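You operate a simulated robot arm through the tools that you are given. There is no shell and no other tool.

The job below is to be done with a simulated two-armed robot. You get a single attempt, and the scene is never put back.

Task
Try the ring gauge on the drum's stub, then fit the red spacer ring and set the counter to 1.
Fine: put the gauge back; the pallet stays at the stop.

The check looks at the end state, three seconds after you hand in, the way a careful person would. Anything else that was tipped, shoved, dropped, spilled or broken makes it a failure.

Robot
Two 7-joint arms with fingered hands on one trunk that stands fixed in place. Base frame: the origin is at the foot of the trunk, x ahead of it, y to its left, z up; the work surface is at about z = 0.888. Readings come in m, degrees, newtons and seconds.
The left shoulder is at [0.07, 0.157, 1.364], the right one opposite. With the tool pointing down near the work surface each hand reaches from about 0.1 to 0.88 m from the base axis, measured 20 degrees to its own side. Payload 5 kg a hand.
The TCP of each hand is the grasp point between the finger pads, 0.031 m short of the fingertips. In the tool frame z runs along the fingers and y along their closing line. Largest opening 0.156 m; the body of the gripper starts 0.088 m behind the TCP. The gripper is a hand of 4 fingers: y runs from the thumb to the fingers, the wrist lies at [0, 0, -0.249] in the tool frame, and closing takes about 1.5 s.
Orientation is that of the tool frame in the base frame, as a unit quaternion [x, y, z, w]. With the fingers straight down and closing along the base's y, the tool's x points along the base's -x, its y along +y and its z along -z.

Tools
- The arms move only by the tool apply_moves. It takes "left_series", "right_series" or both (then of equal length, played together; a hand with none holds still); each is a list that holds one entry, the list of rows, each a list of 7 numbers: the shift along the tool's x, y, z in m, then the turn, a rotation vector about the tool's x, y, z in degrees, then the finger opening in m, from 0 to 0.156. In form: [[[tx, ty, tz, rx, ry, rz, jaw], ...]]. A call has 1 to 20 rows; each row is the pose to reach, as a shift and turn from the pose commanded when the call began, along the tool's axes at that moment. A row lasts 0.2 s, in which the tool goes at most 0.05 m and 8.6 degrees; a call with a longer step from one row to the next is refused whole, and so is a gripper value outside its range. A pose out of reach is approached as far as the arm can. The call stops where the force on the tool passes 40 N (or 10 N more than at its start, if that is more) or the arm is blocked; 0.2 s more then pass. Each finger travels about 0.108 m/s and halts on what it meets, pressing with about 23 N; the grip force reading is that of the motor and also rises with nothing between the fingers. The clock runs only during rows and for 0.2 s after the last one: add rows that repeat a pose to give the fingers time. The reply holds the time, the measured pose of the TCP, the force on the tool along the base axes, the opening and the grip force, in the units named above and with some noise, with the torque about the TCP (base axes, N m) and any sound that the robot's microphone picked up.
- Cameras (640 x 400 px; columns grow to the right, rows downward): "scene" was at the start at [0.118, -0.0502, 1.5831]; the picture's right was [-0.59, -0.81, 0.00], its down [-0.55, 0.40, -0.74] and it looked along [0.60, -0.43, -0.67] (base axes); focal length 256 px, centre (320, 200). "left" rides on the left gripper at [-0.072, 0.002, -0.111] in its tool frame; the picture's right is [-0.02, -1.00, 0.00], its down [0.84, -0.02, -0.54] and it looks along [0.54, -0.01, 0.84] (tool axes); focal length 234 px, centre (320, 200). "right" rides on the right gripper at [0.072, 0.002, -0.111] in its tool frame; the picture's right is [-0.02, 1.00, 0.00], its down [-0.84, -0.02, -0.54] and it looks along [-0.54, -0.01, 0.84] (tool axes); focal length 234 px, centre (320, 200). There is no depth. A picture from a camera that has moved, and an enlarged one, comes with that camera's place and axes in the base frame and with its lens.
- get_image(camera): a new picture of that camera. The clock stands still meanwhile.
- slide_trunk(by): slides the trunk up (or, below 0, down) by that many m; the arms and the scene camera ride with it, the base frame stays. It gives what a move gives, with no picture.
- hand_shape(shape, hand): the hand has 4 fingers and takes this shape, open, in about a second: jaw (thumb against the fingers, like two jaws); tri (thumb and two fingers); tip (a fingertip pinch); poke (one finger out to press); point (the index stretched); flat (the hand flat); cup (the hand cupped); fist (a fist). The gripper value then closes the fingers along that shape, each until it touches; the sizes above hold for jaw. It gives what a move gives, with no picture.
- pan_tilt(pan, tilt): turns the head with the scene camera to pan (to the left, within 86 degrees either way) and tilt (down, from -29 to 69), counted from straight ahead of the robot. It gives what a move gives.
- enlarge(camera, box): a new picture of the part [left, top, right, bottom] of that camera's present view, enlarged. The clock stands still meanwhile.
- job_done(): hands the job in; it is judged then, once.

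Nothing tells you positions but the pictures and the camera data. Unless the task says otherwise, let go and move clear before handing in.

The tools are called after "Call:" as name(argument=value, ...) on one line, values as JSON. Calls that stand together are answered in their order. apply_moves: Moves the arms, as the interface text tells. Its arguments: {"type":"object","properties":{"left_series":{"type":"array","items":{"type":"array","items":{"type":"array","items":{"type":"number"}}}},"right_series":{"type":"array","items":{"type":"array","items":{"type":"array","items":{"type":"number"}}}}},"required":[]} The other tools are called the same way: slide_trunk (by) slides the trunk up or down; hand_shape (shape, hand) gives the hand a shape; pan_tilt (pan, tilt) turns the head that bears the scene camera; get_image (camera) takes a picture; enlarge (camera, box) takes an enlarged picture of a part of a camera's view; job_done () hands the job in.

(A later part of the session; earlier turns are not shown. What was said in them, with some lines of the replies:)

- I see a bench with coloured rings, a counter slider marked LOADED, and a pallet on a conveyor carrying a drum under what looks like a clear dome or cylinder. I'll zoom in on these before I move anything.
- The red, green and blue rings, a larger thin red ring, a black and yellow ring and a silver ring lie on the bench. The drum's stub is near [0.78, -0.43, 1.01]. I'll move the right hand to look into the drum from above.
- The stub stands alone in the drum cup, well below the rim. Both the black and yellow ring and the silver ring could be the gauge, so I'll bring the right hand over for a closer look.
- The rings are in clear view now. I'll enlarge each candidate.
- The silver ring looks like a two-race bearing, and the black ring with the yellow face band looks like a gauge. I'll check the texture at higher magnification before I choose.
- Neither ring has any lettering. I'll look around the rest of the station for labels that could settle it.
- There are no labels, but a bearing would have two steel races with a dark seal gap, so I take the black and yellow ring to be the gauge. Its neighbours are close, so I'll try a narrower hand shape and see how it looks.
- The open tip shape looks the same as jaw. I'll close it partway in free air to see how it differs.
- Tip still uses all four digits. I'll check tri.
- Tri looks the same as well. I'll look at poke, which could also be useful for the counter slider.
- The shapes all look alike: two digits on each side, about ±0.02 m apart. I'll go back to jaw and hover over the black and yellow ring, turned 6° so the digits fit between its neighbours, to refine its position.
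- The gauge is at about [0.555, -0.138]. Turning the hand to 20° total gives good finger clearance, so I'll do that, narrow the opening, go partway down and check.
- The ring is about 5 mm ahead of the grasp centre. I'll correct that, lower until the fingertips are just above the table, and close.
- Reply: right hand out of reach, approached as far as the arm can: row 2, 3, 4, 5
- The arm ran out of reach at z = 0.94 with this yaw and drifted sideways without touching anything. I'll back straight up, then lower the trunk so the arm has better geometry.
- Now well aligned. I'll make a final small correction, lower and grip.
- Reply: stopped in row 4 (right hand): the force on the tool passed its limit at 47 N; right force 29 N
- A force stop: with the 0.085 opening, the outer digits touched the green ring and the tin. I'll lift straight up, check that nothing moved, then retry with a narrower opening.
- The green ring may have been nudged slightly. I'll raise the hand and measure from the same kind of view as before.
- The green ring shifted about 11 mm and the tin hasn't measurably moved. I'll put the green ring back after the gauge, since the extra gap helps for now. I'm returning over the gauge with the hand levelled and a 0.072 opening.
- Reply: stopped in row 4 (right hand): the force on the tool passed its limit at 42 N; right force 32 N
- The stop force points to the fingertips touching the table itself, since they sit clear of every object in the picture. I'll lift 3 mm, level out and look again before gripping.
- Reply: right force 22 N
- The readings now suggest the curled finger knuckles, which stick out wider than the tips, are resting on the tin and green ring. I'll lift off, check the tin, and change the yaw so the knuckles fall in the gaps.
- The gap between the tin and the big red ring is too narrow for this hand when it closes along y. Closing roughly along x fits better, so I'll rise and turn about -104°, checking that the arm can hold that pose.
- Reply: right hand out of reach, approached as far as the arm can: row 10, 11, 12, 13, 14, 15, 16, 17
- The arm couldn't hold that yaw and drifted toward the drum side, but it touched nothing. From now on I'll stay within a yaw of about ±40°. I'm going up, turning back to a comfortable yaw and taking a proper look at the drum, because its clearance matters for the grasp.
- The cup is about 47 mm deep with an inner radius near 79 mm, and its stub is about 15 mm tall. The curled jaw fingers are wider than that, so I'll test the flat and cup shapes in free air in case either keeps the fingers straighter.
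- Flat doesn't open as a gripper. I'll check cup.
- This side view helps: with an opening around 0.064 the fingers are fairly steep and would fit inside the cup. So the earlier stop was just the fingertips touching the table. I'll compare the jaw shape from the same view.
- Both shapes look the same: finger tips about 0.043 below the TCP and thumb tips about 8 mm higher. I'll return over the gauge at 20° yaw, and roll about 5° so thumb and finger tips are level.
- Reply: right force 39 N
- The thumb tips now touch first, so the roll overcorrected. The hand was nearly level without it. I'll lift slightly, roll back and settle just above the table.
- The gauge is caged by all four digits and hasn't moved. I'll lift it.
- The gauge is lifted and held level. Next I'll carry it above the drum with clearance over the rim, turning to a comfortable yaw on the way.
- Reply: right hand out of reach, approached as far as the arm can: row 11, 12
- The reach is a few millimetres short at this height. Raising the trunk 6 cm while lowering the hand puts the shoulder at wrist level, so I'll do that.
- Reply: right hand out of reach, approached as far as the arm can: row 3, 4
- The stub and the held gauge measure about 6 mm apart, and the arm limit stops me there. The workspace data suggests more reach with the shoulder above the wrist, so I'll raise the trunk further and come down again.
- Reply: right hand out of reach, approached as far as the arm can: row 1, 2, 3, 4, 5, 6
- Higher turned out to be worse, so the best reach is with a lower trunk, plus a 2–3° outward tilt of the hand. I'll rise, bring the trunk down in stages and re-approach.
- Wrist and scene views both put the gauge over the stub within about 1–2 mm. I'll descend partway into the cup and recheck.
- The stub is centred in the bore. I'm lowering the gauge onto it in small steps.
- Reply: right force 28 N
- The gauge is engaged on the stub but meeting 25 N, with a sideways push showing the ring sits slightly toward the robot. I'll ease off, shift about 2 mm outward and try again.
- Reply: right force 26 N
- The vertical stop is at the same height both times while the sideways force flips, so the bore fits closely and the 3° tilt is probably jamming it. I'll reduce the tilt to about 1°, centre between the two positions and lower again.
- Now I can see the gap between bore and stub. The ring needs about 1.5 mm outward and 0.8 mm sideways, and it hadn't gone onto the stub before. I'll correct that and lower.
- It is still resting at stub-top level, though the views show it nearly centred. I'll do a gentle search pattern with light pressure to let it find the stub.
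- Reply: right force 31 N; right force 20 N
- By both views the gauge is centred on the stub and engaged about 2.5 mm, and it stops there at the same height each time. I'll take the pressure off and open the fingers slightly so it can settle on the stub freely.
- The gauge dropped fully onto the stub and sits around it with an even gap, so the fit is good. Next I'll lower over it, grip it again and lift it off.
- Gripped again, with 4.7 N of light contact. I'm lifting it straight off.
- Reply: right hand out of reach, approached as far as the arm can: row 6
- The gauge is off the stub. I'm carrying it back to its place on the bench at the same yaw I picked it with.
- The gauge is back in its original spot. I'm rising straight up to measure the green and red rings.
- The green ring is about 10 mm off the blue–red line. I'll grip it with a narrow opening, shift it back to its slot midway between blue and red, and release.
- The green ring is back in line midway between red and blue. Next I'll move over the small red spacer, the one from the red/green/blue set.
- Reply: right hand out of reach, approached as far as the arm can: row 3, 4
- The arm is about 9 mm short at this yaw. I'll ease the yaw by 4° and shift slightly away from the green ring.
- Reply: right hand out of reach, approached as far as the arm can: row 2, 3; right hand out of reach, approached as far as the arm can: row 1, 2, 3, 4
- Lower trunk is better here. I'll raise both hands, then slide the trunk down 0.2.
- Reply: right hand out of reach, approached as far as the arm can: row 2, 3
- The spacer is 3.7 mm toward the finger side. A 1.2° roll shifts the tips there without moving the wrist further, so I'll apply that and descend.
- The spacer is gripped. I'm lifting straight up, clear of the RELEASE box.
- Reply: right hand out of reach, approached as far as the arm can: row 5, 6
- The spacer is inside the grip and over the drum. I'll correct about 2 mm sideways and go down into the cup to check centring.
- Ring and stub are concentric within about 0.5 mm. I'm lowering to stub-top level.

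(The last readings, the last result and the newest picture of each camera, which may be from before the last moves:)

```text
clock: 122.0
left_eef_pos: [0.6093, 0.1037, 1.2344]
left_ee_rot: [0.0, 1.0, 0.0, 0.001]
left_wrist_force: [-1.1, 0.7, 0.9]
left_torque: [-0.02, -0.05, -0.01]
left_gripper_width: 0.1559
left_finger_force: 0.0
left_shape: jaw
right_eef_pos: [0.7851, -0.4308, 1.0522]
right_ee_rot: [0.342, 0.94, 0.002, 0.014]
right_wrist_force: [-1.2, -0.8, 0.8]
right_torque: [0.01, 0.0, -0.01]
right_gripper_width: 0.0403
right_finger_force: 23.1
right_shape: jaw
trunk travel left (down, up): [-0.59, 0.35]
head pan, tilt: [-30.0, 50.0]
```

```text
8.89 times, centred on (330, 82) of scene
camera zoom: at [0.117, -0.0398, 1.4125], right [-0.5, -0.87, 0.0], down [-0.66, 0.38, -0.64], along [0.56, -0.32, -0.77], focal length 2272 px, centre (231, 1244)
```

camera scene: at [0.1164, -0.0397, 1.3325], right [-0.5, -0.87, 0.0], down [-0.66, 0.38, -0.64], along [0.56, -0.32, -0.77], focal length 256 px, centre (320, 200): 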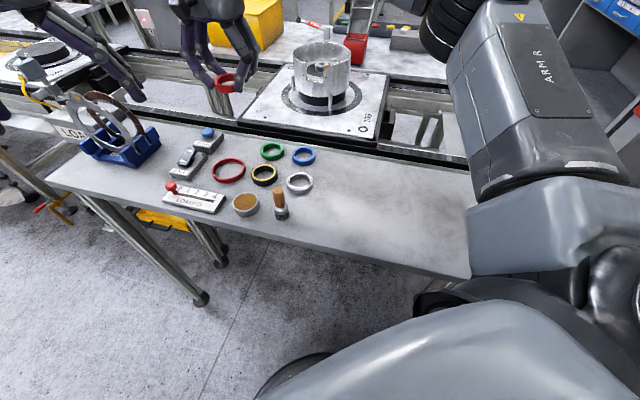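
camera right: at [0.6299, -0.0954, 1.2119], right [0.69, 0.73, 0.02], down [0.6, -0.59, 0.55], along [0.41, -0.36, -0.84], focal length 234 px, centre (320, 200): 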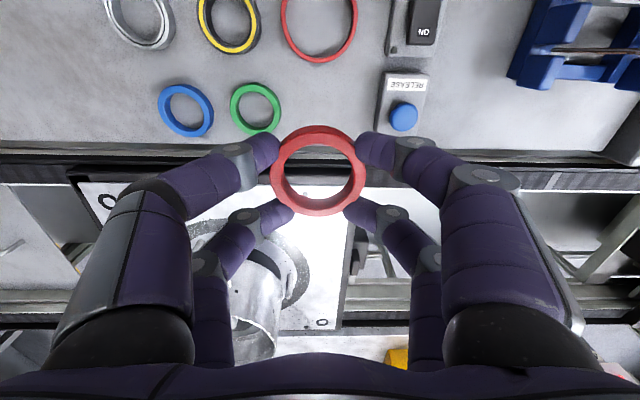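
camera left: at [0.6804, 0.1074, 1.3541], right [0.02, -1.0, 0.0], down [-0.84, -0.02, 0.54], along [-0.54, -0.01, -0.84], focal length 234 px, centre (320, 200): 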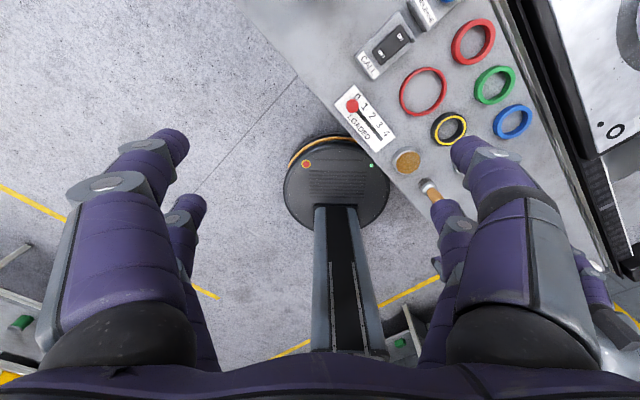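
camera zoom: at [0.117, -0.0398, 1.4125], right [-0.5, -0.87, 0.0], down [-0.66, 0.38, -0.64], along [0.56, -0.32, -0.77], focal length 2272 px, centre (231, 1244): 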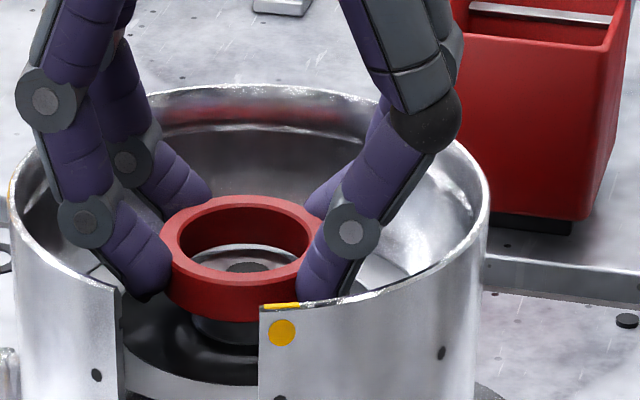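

Call:
apply_moves(right_series=[[[0, -0.001, 0.0, 0, 0, 0, 0.03], [0, -0.001, 0.002, 0, 0, 0, 0.03], [0.0001, -0.001, 0.004, 0, 0, 0, 0.03], [0.0001, -0.001, 0.006, 0, 0, 0, 0.03], [0.0001, -0.001, 0.006, 0, 0, 0, 0.03]]])

Call:
enlarge(camera="right", box=[260, 120, 380, 220])

Call:
enlarge(camera="scene", box=[300, 60, 360, 105])

```text
clock: 123.2
left_eef_pos: [0.6051, 0.1044, 1.2347]
left_ee_rot: [0.0, 1.0, -0.001, 0.001]
left_wrist_force: [-0.4, 0.8, -0.5]
left_torque: [-0.01, 0.0, 0.02]
left_gripper_width: 0.156
left_finger_force: 0.1
left_shape: jaw
right_eef_pos: [0.7846, -0.4294, 1.0492]
right_ee_rot: [0.343, 0.939, 0.002, 0.017]
right_wrist_force: [5.2, -4.1, 23.6]
right_torque: [-0.45, -0.35, 0.07]
right_gripper_width: 0.0409
right_finger_force: 23.8
right_shape: jaw
trunk travel left (down, up): [-0.59, 0.35]
head pan, tilt: [-30.0, 50.0]
```

```text
4.00 times, centred on (320, 170) of right
camera zoom: at [0.725, -0.3804, 1.1592], right [0.66, 0.75, 0.02], down [0.61, -0.55, 0.57], along [0.44, -0.37, -0.82], focal length 937 px, centre (320, 320)
```

zoom: 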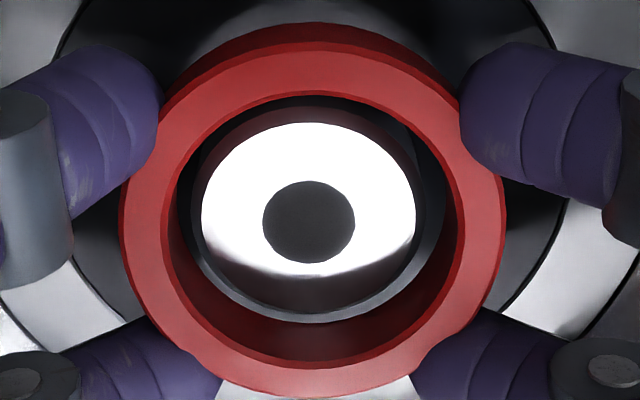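

```text
8.89 times, centred on (330, 82) of scene
camera zoom: at [0.1147, -0.0386, 1.413], right [-0.5, -0.87, 0.0], down [-0.66, 0.38, -0.64], along [0.56, -0.32, -0.76], focal length 2272 px, centre (231, 1244)
```

zoom: 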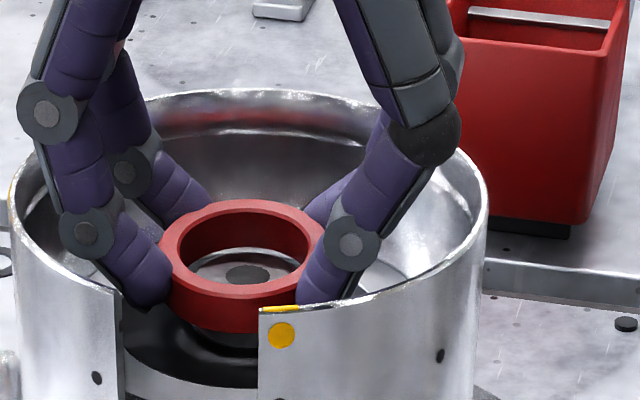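

Call:
apply_moves(right_series=[[[0, 0, -0.005, 0, 0, 0, 0.03], [-0.0015, 0, -0.005, 0, 0, 0, 0.03], [-0.0015, 0, -0.003, 0, 0, 0, 0.03], [-0.0015, 0, -0.001, 0, 0, 0, 0.03], [-0.0015, 0, -0.001, 0, 0, 0, 0.03]]])

Call:
enlarge(camera="right", box=[260, 120, 380, 220])

```text
clock: 124.3
left_eef_pos: [0.6058, 0.1056, 1.2335]
left_ee_rot: [0.0, 1.0, -0.001, 0.002]
left_wrist_force: [0.7, -0.4, 0.3]
left_torque: [0.01, 0.0, 0.02]
left_gripper_width: 0.1561
left_finger_force: 0.1
left_shape: jaw
right_eef_pos: [0.7853, -0.4297, 1.0508]
right_ee_rot: [0.341, 0.94, 0.001, 0.016]
right_wrist_force: [-3.1, 2.0, 18.2]
right_torque: [-0.11, -0.09, 0.02]
right_gripper_width: 0.0411
right_finger_force: 23.3
right_shape: jaw
trunk travel left (down, up): [-0.59, 0.35]
head pan, tilt: [-30.0, 50.0]
```

```text
4.00 times, centred on (320, 170) of right
camera zoom: at [0.725, -0.3802, 1.1598], right [0.66, 0.75, 0.01], down [0.61, -0.55, 0.57], along [0.43, -0.37, -0.82], focal length 937 px, centre (320, 320)
```

zoom: 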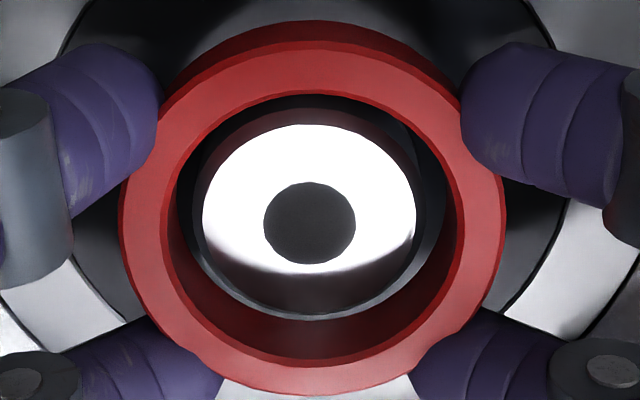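

Call:
apply_moves(right_series=[[[0.0003, 0, -0.002, 0, 0, 0, 0.03], [0.0003, 0, -0.002, 0, 0, 0, 0.045], [0.0003, 0, -0.002, 0, 0, 0, 0.052], [0.0003, 0, -0.002, 0, 0, 0, 0.058], [0.0003, 0, -0.002, 0, 0, 0, 0.06]]])

Call:
enlarge(camera="right", box=[220, 80, 420, 240])

Call:
enlarge(camera="scene", box=[300, 60, 360, 105])

```text
clock: 125.5
left_eef_pos: [0.6088, 0.103, 1.2337]
left_ee_rot: [0.0, 1.0, 0.0, 0.0]
left_wrist_force: [0.3, 0.8, 0.0]
left_torque: [0.0, 0.01, 0.0]
left_gripper_width: 0.1559
left_finger_force: 0.1
left_shape: jaw
right_eef_pos: [0.7871, -0.4308, 1.0485]
right_ee_rot: [0.342, 0.94, 0.002, 0.014]
right_wrist_force: [-0.2, -0.1, 0.1]
right_torque: [0.0, -0.01, 0.01]
right_gripper_width: 0.0597
right_finger_force: 0.0
right_shape: jaw
trunk travel left (down, up): [-0.59, 0.35]
head pan, tilt: [-30.0, 50.0]
```

```text
2.50 times, centred on (320, 160) of right
camera zoom: at [0.7272, -0.3819, 1.1585], right [0.66, 0.75, 0.01], down [0.61, -0.55, 0.57], along [0.43, -0.37, -0.82], focal length 585 px, centre (320, 300)
```

zoom: 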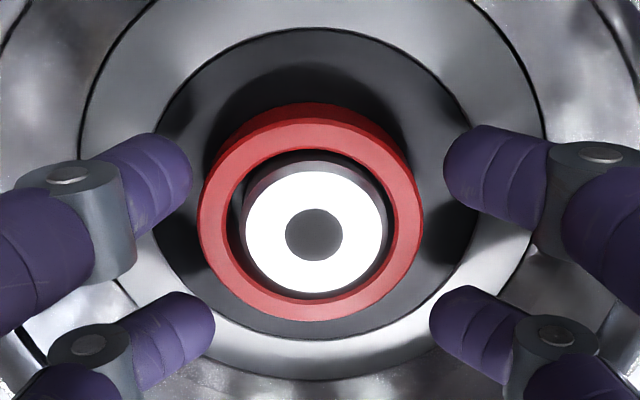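

```text
8.89 times, centred on (330, 82) of scene
camera zoom: at [0.1174, -0.0401, 1.4124], right [-0.5, -0.87, 0.0], down [-0.66, 0.38, -0.64], along [0.56, -0.32, -0.77], focal length 2272 px, centre (231, 1244)
```

zoom: 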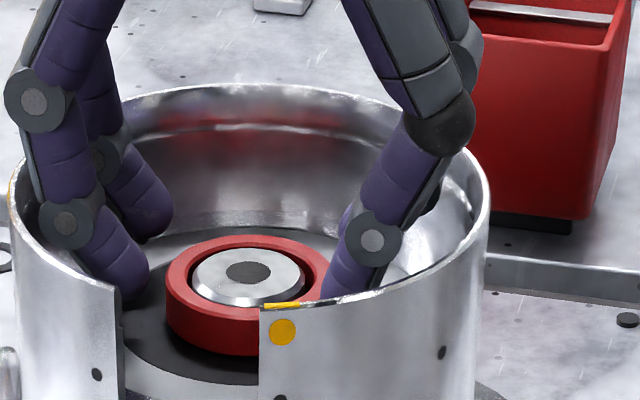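

The red spacer dropped onto the stub and sits flat on the drum floor. I'm withdrawing the hand straight up and clear.

Call:
apply_moves(right_series=[[[-0.0004, 0.0001, -0.015, 0, 0, 0, 0.06], [-0.0009, 0.0003, -0.035, 0, 0, 0, 0.06], [-0.0015, 0.0005, -0.06, 0, 0, 0, 0.06], [-0.002, 0.0007, -0.08, 0, 0, 0, 0.06], [0.03, 0.0007, -0.11, 0, 0, 0, 0.06], [0.07, 0.0007, -0.12, 0, 0, 0, 0.06], [0.11, 0.0007, -0.12, 0, 0, 0, 0.06], [0.15, 0.0007, -0.12, 0, 0, 0, 0.06]]])

Call:
get_image(camera="scene")

Call:
enlarge(camera="scene", box=[280, 40, 380, 120])

Call:
get_image(camera="left")

```text
clock: 127.3
left_eef_pos: [0.6068, 0.1058, 1.2348]
left_ee_rot: [0.0, 1.0, -0.001, 0.001]
left_wrist_force: [-0.5, 0.8, -0.5]
left_torque: [-0.03, -0.03, -0.03]
left_gripper_width: 0.1558
left_finger_force: 0.1
left_shape: jaw
right_eef_pos: [0.6669, -0.3323, 1.1662]
right_ee_rot: [0.342, 0.94, 0.001, 0.015]
right_wrist_force: [0.1, -0.7, 0.5]
right_torque: [0.0, -0.06, 0.0]
right_gripper_width: 0.0599
right_finger_force: 0.1
right_shape: jaw
trunk travel left (down, up): [-0.59, 0.35]
head pan, tilt: [-30.0, 50.0]
```

```text
taken
camera scene: at [0.1146, -0.0384, 1.4127], right [-0.5, -0.87, 0.0], down [-0.66, 0.38, -0.64], along [0.56, -0.32, -0.76], focal length 256 px, centre (320, 200)
```

scene: 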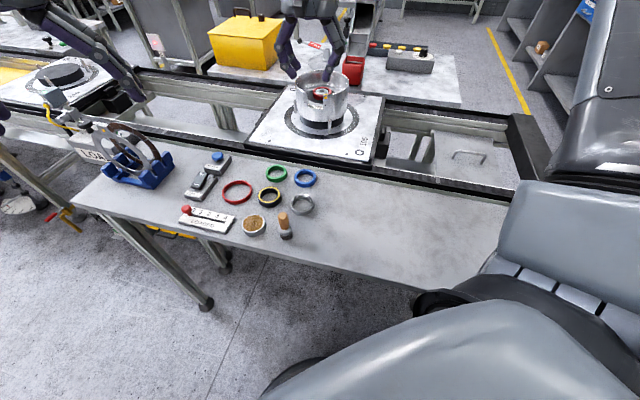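

```text
5.00 times, centred on (330, 80) of scene
camera zoom: at [0.1146, -0.0384, 1.4127], right [-0.5, -0.87, 0.0], down [-0.66, 0.38, -0.64], along [0.56, -0.32, -0.76], focal length 1278 px, centre (270, 800)
```

zoom: 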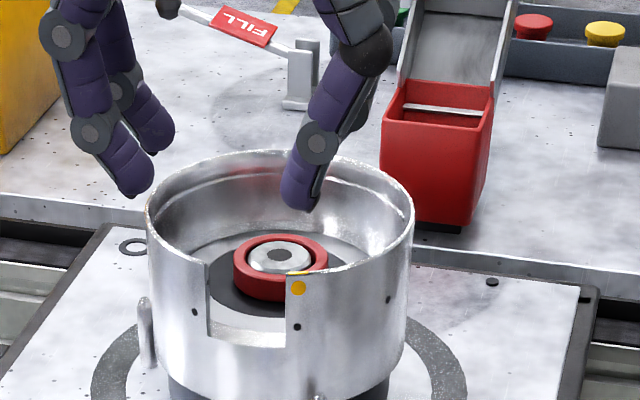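

```text
taken
camera left: at [0.6781, 0.1077, 1.3459], right [0.02, -1.0, 0.0], down [-0.84, -0.02, 0.54], along [-0.54, -0.01, -0.84], focal length 234 px, centre (320, 200)
```

left: 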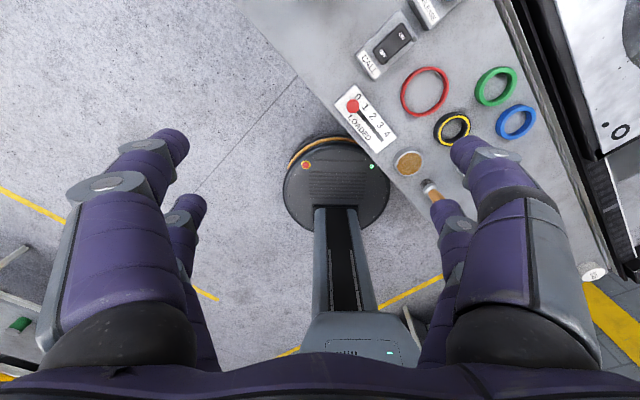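

The spacer is fitted and the gauge is back, so the counter is next. I'll look at the slider closely with the left camera.

Call:
enlarge(camera="left", box=[320, 75, 410, 155])

Call:
enlarge(camera="scene", box=[170, 190, 240, 245])

```text
5.00 times, centred on (365, 115) of left
camera zoom: at [0.6781, 0.1077, 1.3459], right [0.02, -1.0, 0.0], down [-0.84, -0.02, 0.54], along [-0.54, -0.01, -0.84], focal length 1171 px, centre (95, 625)
```

zoom: 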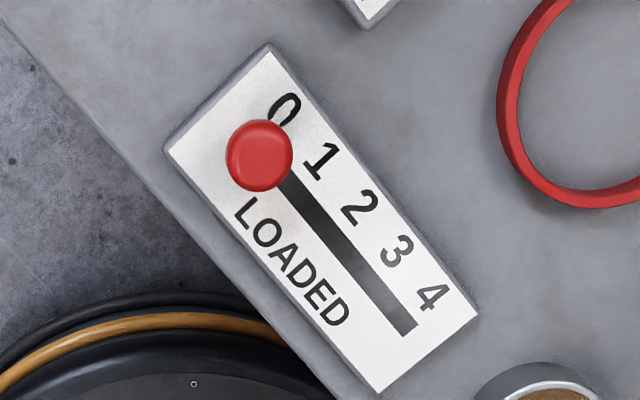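

```text
7.27 times, centred on (205, 218) of scene
camera zoom: at [0.1146, -0.0384, 1.4127], right [-0.5, -0.87, 0.0], down [-0.66, 0.38, -0.64], along [0.56, -0.32, -0.76], focal length 1859 px, centre (1156, 73)
```

zoom: 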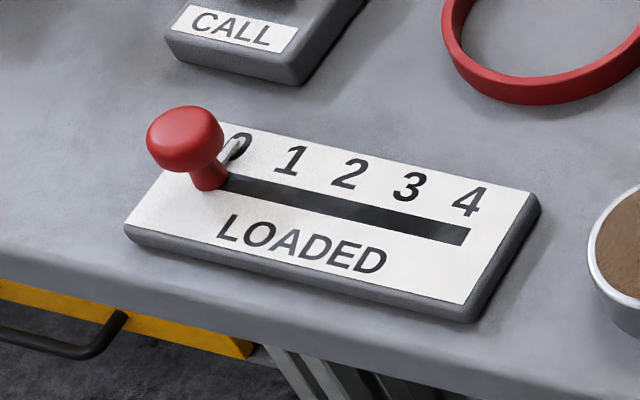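

The slider knob is at about [0.599, 0.050]. One step is about 23 mm along [-0.72, -0.70]. I'll close the left hand, turn it roughly along the slot and position it behind the knob, well above the bench first.

Call:
apply_moves(left_series=[[[0, 0, 0.02, 0, 0, -7.5, 0.1], [-0.01, -0.004, 0.06, 0, 0, -15, 0.05], [-0.02, -0.008, 0.1, 0, 0, -22.5, 0.0], [-0.03, -0.012, 0.13, 0, 0, -30, 0.0], [-0.0356, -0.0131, 0.16, 0, 0, -30, 0.0], [-0.0356, -0.0131, 0.16, 0, 0, -30, 0.0], [-0.0356, -0.0131, 0.16, 0, 0, -30, 0.0]]], right_series=[[[0, 0, 0, 0, 0, 0, 0.06], [0.02, 0, 0, 0, 0, 0, 0.06], [0.04, 0, 0, 0, 0, 0, 0.06], [0.06, 0, -0.02, 0, 0, 0, 0.06], [0.06, -0.02, -0.04, 0, 0, 0, 0.06], [0.06, -0.04, -0.06, 0, 0, 0, 0.06], [0.06, -0.04, -0.06, 0, 0, 0, 0.06]]])

Call:
get_image(camera="left")

Call:
get_image(camera="scene")

```text
clock: 128.9
left_eef_pos: [0.6453, 0.0941, 1.0715]
left_ee_rot: [-0.258, 0.966, 0.0, 0.0]
left_wrist_force: [-0.1, 0.4, 0.5]
left_torque: [0.02, 0.02, 0.03]
left_gripper_width: 0.0001
left_finger_force: 22.9
left_shape: jaw
right_eef_pos: [0.5946, -0.3233, 1.2205]
right_ee_rot: [0.342, 0.94, 0.001, 0.014]
right_wrist_force: [0.4, -0.5, 0.4]
right_torque: [-0.01, 0.0, -0.03]
right_gripper_width: 0.0594
right_finger_force: 0.1
right_shape: jaw
trunk travel left (down, up): [-0.59, 0.35]
head pan, tilt: [-30.0, 50.0]
```

```text
taken
camera left: at [0.7072, 0.131, 1.1834], right [0.52, -0.85, 0.0], down [-0.72, -0.44, 0.54], along [-0.46, -0.28, -0.84], focal length 234 px, centre (320, 200)
```

left: 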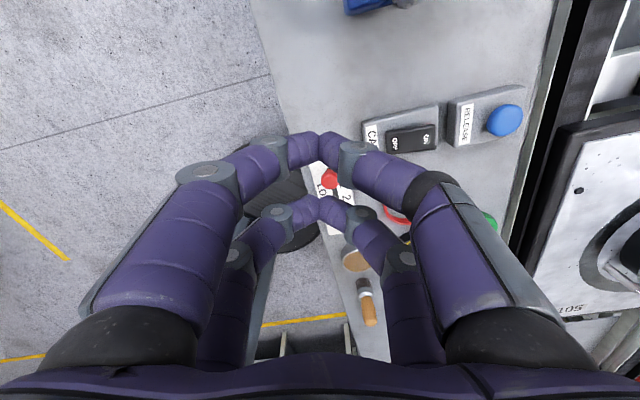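

```text
taken
camera scene: at [0.1179, -0.0393, 1.4124], right [-0.5, -0.87, 0.0], down [-0.66, 0.38, -0.64], along [0.56, -0.32, -0.77], focal length 256 px, centre (320, 200)
```

scene: 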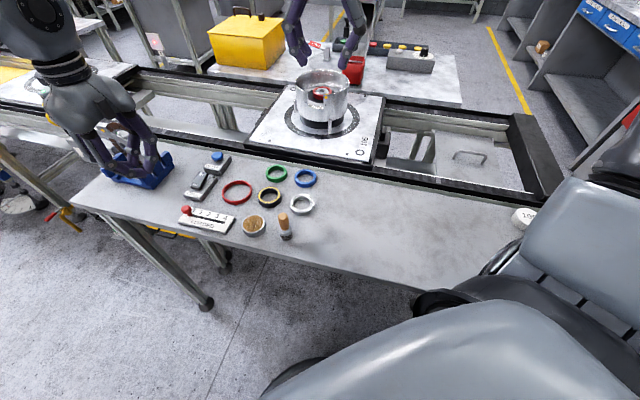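

The left camera confirms the knob lies ahead of the closed fingers, almost along the push line. I'll lower behind it to knob height.

Call:
apply_moves(left_series=[[[0, 0, 0.03, 0, 0, 0, 0.0], [0, 0, 0.06, 0, 0, 0, 0.0], [0, 0, 0.09, 0, 0, 0, 0.0], [0, 0, 0.105, 0, 0, 0, 0.0], [0, 0, 0.112, 0, 0, 0, 0.0], [0, 0, 0.112, 0, 0, 0, 0.0]]])

Call:
get_image(camera="left")

Call:
enlarge(camera="scene", box=[130, 160, 250, 250])

```text
clock: 130.3
left_eef_pos: [0.6423, 0.0929, 0.9603]
left_ee_rot: [-0.259, 0.966, 0.0, 0.001]
left_wrist_force: [-0.3, -0.7, 0.9]
left_torque: [-0.01, -0.03, 0.02]
left_gripper_width: 0.0002
left_finger_force: 22.7
left_shape: jaw
right_eef_pos: [0.5943, -0.324, 1.2201]
right_ee_rot: [0.342, 0.94, 0.001, 0.014]
right_wrist_force: [-0.6, 0.7, -0.7]
right_torque: [0.02, 0.01, -0.01]
right_gripper_width: 0.0596
right_finger_force: 0.0
right_shape: jaw
trunk travel left (down, up): [-0.59, 0.35]
head pan, tilt: [-30.0, 50.0]
```

```text
taken
camera left: at [0.7042, 0.1301, 1.0716], right [0.52, -0.85, 0.0], down [-0.72, -0.44, 0.54], along [-0.46, -0.28, -0.84], focal length 234 px, centre (320, 200)
```

left: 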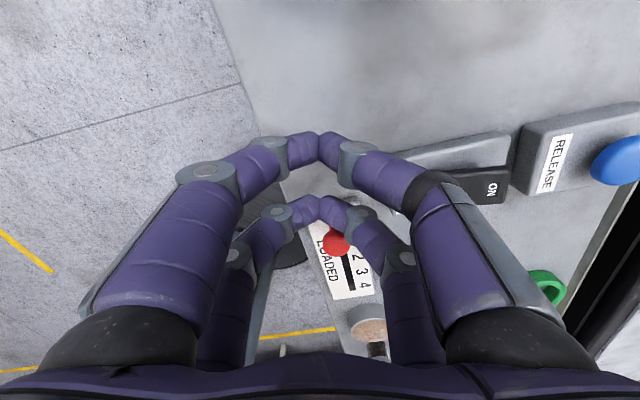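

```text
4.44 times, centred on (190, 205) of scene
camera zoom: at [0.1171, -0.0399, 1.4125], right [-0.5, -0.87, 0.0], down [-0.66, 0.38, -0.64], along [0.56, -0.32, -0.77], focal length 1136 px, centre (898, 178)
```

zoom: 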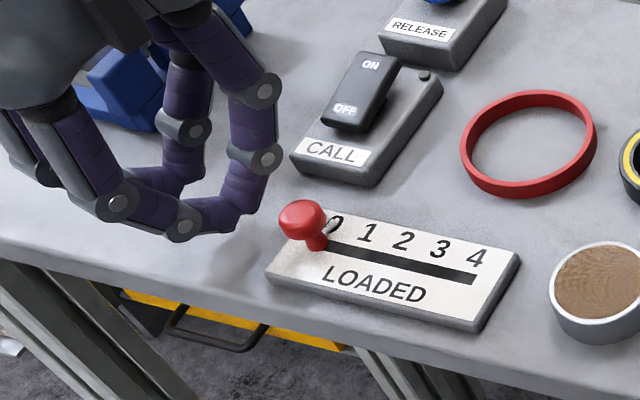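

Call:
apply_moves(left_series=[[[0, -0.006, 0.003, 0, 0, 0, 0.0], [0.006, -0.0075, 0.003, 0, 0, 0, 0.0], [0.012, -0.009, 0.003, 0, 0, 0, 0.0], [0.017, -0.0102, 0.003, 0, 0, 0, 0.0], [0.021, -0.0112, 0.003, 0, 0, 0, 0.0], [0.021, -0.0112, 0.003, 0, 0, 0, 0.0]]])

Call:
enlarge(camera="left", box=[260, 170, 420, 310])

Call:
enlarge(camera="scene", box=[150, 180, 250, 250])

```text
clock: 131.8
left_eef_pos: [0.632, 0.0716, 0.9583]
left_ee_rot: [-0.26, 0.966, 0.0, 0.001]
left_wrist_force: [1.4, 1.2, 0.2]
left_torque: [-0.01, 0.01, 0.01]
left_gripper_width: 0.0
left_finger_force: 23.1
left_shape: jaw
right_eef_pos: [0.5954, -0.3243, 1.2219]
right_ee_rot: [0.342, 0.94, 0.002, 0.015]
right_wrist_force: [-0.4, -0.4, -0.9]
right_torque: [0.01, -0.03, -0.06]
right_gripper_width: 0.0597
right_finger_force: 0.1
right_shape: jaw
trunk travel left (down, up): [-0.59, 0.35]
head pan, tilt: [-30.0, 50.0]
```

```text
2.86 times, centred on (340, 240) of left
camera zoom: at [0.6935, 0.1094, 1.07], right [0.52, -0.85, 0.0], down [-0.72, -0.44, 0.54], along [-0.46, -0.28, -0.84], focal length 669 px, centre (263, 86)
```

zoom: 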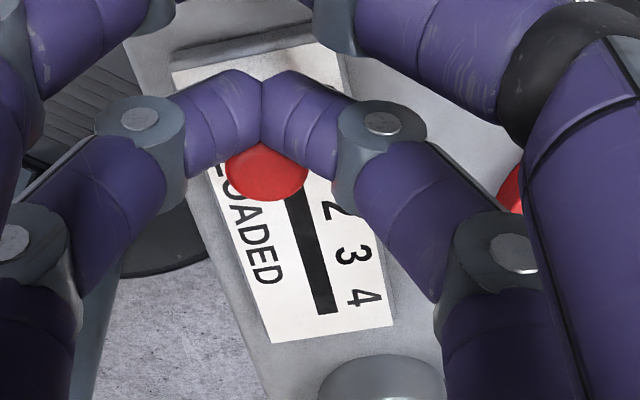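

```text
5.71 times, centred on (200, 215) of scene
camera zoom: at [0.1174, -0.0398, 1.4124], right [-0.5, -0.87, 0.0], down [-0.66, 0.38, -0.64], along [0.56, -0.32, -0.77], focal length 1461 px, centre (1006, 114)
```

zoom: 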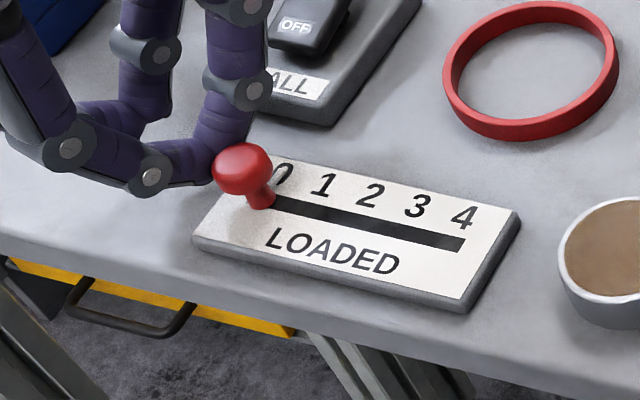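

Contact is just beginning, with the knob nestled between the two leading fingertips. I'll push about 18 mm and then check.

Call:
apply_moves(left_series=[[[0.004, -0.001, 0, 0, 0, 0, 0.0], [0.008, -0.002, 0, 0, 0, 0, 0.0], [0.012, -0.003, 0, 0, 0, 0, 0.0], [0.0155, -0.0039, 0, 0, 0, 0, 0.0], [0.0175, -0.0044, 0, 0, 0, 0, 0.0], [0.0175, -0.0044, 0, 0, 0, 0, 0.0]]])

Call:
enlarge(camera="left", box=[260, 170, 420, 310])

Call:
enlarge(camera="scene", box=[150, 180, 250, 250])

```text
clock: 133.2
left_eef_pos: [0.6188, 0.0579, 0.9597]
left_ee_rot: [-0.259, 0.966, 0.0, 0.0]
left_wrist_force: [0.2, -0.2, 0.7]
left_torque: [-0.02, 0.01, -0.02]
left_gripper_width: 0.0003
left_finger_force: 22.5
left_shape: jaw
right_eef_pos: [0.5949, -0.3248, 1.2209]
right_ee_rot: [0.342, 0.94, 0.002, 0.014]
right_wrist_force: [0.5, -0.1, 0.0]
right_torque: [0.01, -0.02, -0.02]
right_gripper_width: 0.0596
right_finger_force: 0.0
right_shape: jaw
trunk travel left (down, up): [-0.59, 0.35]
head pan, tilt: [-30.0, 50.0]
```

```text
2.86 times, centred on (340, 240) of left
camera zoom: at [0.68, 0.096, 1.07], right [0.52, -0.85, 0.0], down [-0.72, -0.44, 0.54], along [-0.46, -0.28, -0.84], focal length 669 px, centre (263, 86)
```

zoom: 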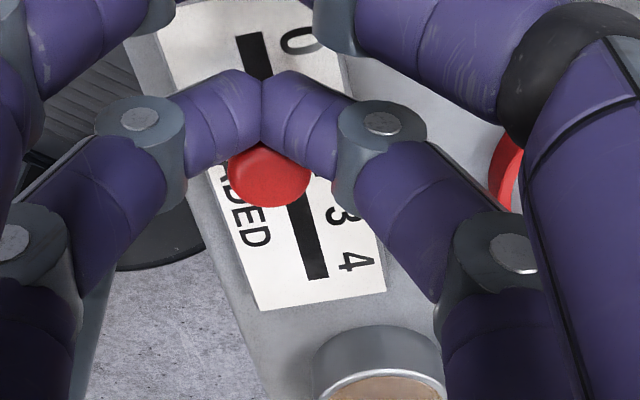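

```text
5.71 times, centred on (200, 215) of scene
camera zoom: at [0.1172, -0.0399, 1.4124], right [-0.5, -0.87, 0.0], down [-0.66, 0.38, -0.64], along [0.56, -0.32, -0.77], focal length 1461 px, centre (1006, 114)
```

zoom: 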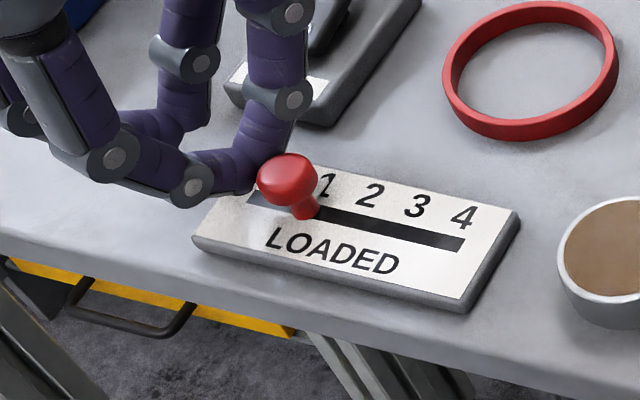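

The knob has moved about one step. I'll back the hand off and rise, to see exactly where it sits.

Call:
apply_moves(left_series=[[[-0.01, 0.0025, 0, 0, 0, 0, 0.0], [-0.025, 0.006, 0, 0, 0, 0, 0.0], [-0.03, 0.007, -0.03, 0, 0, 0, 0.0], [-0.03, 0.007, -0.07, 0, 0, 0, 0.0], [-0.03, 0.007, -0.11, 0, 0, 0, 0.0], [-0.03, 0.007, -0.15, 0, 0, 0, 0.0]]])

Call:
enlarge(camera="scene", box=[170, 190, 240, 245])

Call:
get_image(camera="left")

Call:
get_image(camera="right")

```text
clock: 134.6
left_eef_pos: [0.639, 0.0775, 1.1083]
left_ee_rot: [-0.259, 0.966, 0.0, 0.0]
left_wrist_force: [0.2, -0.8, 0.5]
left_torque: [0.01, 0.0, -0.02]
left_gripper_width: 0.0
left_finger_force: 23.2
left_shape: jaw
right_eef_pos: [0.5943, -0.3243, 1.221]
right_ee_rot: [0.342, 0.94, 0.001, 0.015]
right_wrist_force: [-0.1, -0.7, 0.2]
right_torque: [0.0, -0.01, -0.01]
right_gripper_width: 0.0597
right_finger_force: 0.1
right_shape: jaw
trunk travel left (down, up): [-0.59, 0.35]
head pan, tilt: [-30.0, 50.0]
```

```text
7.27 times, centred on (205, 218) of scene
camera zoom: at [0.1162, -0.0406, 1.4124], right [-0.5, -0.87, 0.0], down [-0.66, 0.38, -0.64], along [0.56, -0.32, -0.77], focal length 1859 px, centre (1156, 73)
```

zoom: 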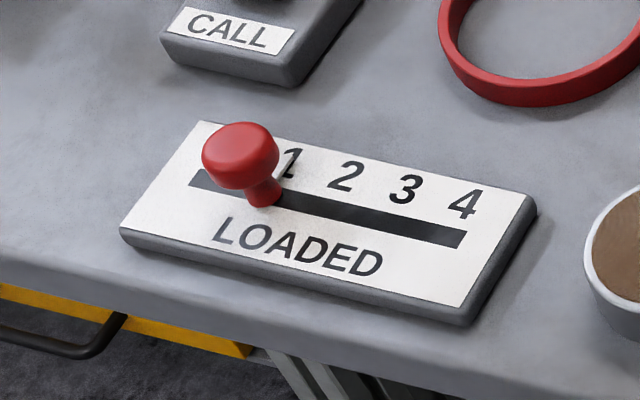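

```text
taken
camera left: at [0.7008, 0.1168, 1.2194], right [0.52, -0.85, 0.0], down [-0.72, -0.44, 0.54], along [-0.46, -0.28, -0.84], focal length 234 px, centre (320, 200)
```

left: 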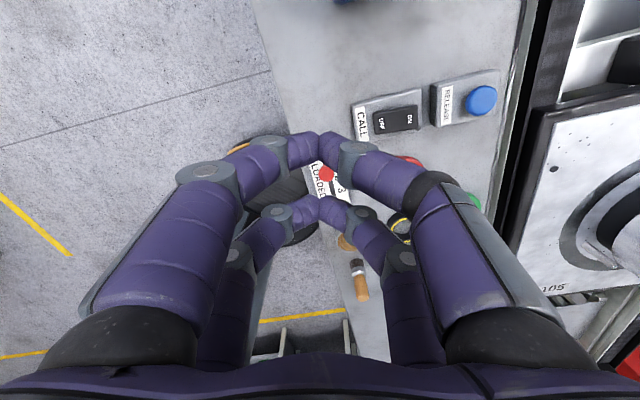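

```text
taken
camera right: at [0.5342, -0.2761, 1.3311], right [0.66, 0.75, 0.01], down [0.61, -0.55, 0.57], along [0.43, -0.37, -0.82], focal length 234 px, centre (320, 200)
```

right: 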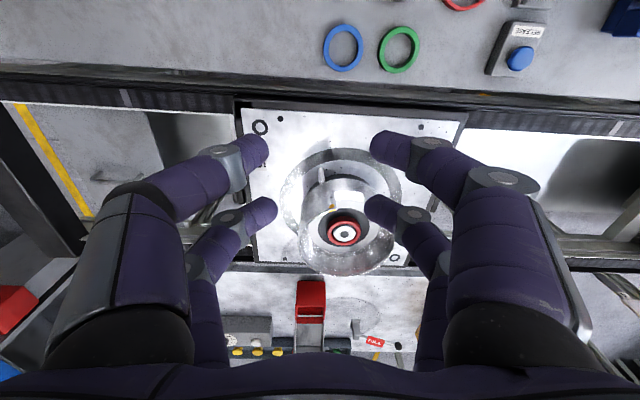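

The stem sits on the mark for 1, within about 1 mm. I'll move the left hand clear, open it, and do a final inspection of the bench and drum.

Call:
apply_moves(left_series=[[[-0.01, 0.02, -0.04, 0, 0, 5, 0.0], [-0.01, 0.04, -0.08, 0, 0, 12, 0.03], [-0.01, 0.05, -0.12, 0, 0, 20, 0.08], [-0.01, 0.05, -0.15, 0, 0, 28, 0.12], [-0.01, 0.05, -0.15, 0, 0, 28, 0.15]]], right_series=[[[0.02, 0, 0, 0, 0, 0, 0.08], [0.05, 0, -0.02, 0, 0, 0, 0.1], [0.08, -0.02, -0.04, 0, 0, 0, 0.12], [0.1, -0.04, -0.05, 0, 0, 0, 0.14], [0.1, -0.04, -0.05, 0, 0, 0, 0.15]]])

Call:
get_image(camera="scene")

Call:
enlarge(camera="scene", box=[170, 140, 330, 250])

Call:
enlarge(camera="scene", box=[240, 50, 400, 170])

Call:
enlarge(camera="scene", box=[295, 70, 355, 110])

```text
clock: 135.8
left_eef_pos: [0.6276, 0.1272, 1.2574]
left_ee_rot: [-0.016, 1.0, -0.001, -0.001]
left_wrist_force: [-0.3, 0.6, -0.4]
left_torque: [-0.02, 0.02, -0.02]
left_gripper_width: 0.1497
left_finger_force: 0.0
left_shape: jaw
right_eef_pos: [0.4932, -0.2899, 1.2708]
right_ee_rot: [0.342, 0.94, 0.001, 0.014]
right_wrist_force: [0.8, -0.8, 0.5]
right_torque: [-0.03, 0.0, -0.01]
right_gripper_width: 0.1498
right_finger_force: 0.1
right_shape: jaw
trunk travel left (down, up): [-0.59, 0.35]
head pan, tilt: [-30.0, 50.0]
```

```text
taken
camera scene: at [0.1189, -0.0393, 1.4123], right [-0.5, -0.87, 0.0], down [-0.66, 0.38, -0.64], along [0.56, -0.32, -0.77], focal length 256 px, centre (320, 200)
```

scene: 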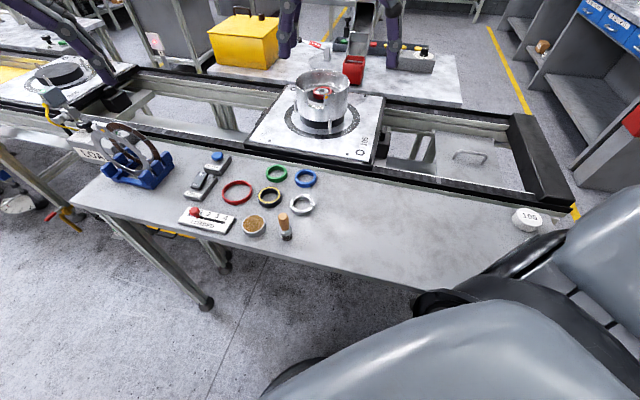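

```text
3.64 times, centred on (250, 195) of scene
camera zoom: at [0.1189, -0.0393, 1.4123], right [-0.5, -0.87, 0.0], down [-0.66, 0.38, -0.64], along [0.56, -0.32, -0.77], focal length 930 px, centre (574, 218)
```

zoom: 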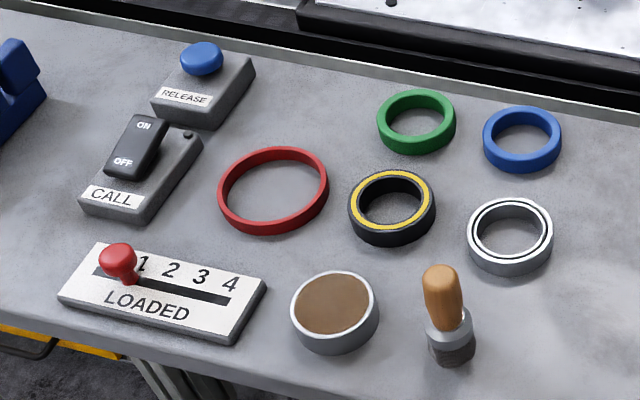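

```text
3.33 times, centred on (320, 110) of scene
camera zoom: at [0.1189, -0.0393, 1.4123], right [-0.5, -0.87, 0.0], down [-0.66, 0.38, -0.64], along [0.56, -0.32, -0.77], focal length 852 px, centre (320, 500)
```

zoom: 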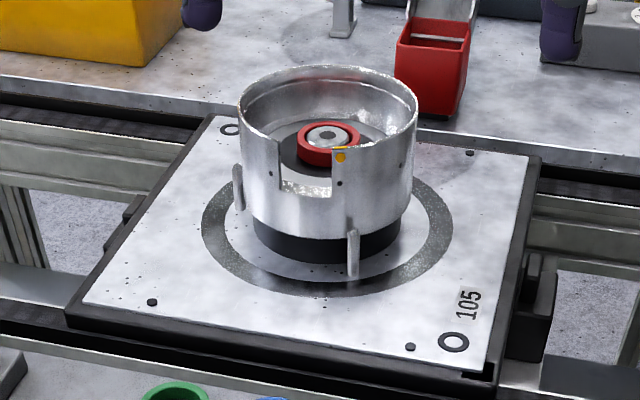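

```text
10.00 times, centred on (325, 90) of scene
camera zoom: at [0.1189, -0.0393, 1.4123], right [-0.5, -0.87, 0.0], down [-0.66, 0.38, -0.64], along [0.56, -0.32, -0.77], focal length 2557 px, centre (270, 1300)
```

zoom: 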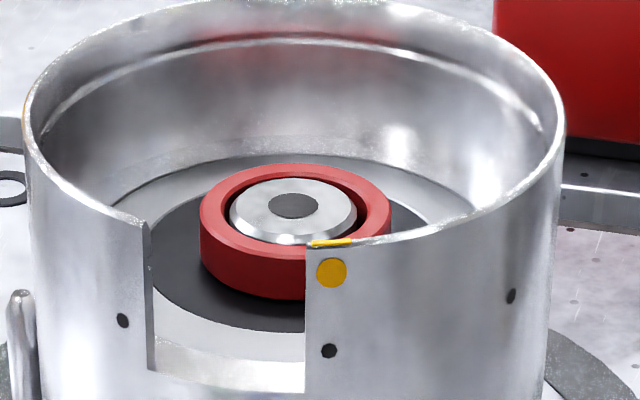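

The red spacer is seated on the stub, and the gauge and green ring are back in their places. The counter reads 1, the pallet hasn't been released, and both hands are open and clear, so I'm handing in.

Call:
job_done()

```text
The job is handed in.
```

I tried the gauge on the drum's stub, fitted the red spacer and set the counter to 1, then handed the job in. No result has come back yet.

- **Gauge:** I used the black ring with the yellow band. It dropped fully over the stub with an even gap, and I put it back in its original spot. Neither ring is labelled. I judged the silver ring to be a bearing, so this choice is my best reading, not a certainty.
- **Spacer:** the smaller red ring, from the red/green/blue set, is on the stub and sits flat on the drum floor.
- **Counter:** the slider stem is on 1, within about 1 mm.
- **Pallet:** it is still at the stop, and I did not touch RELEASE, CALL or LOAD.

While I was first reaching for the gauge, my fingers pushed the green ring about 11 mm. I put it back in line between the red and blue rings' places, to within a few millimetres. The fingers may also have touched the tin, but it had not measurably moved.
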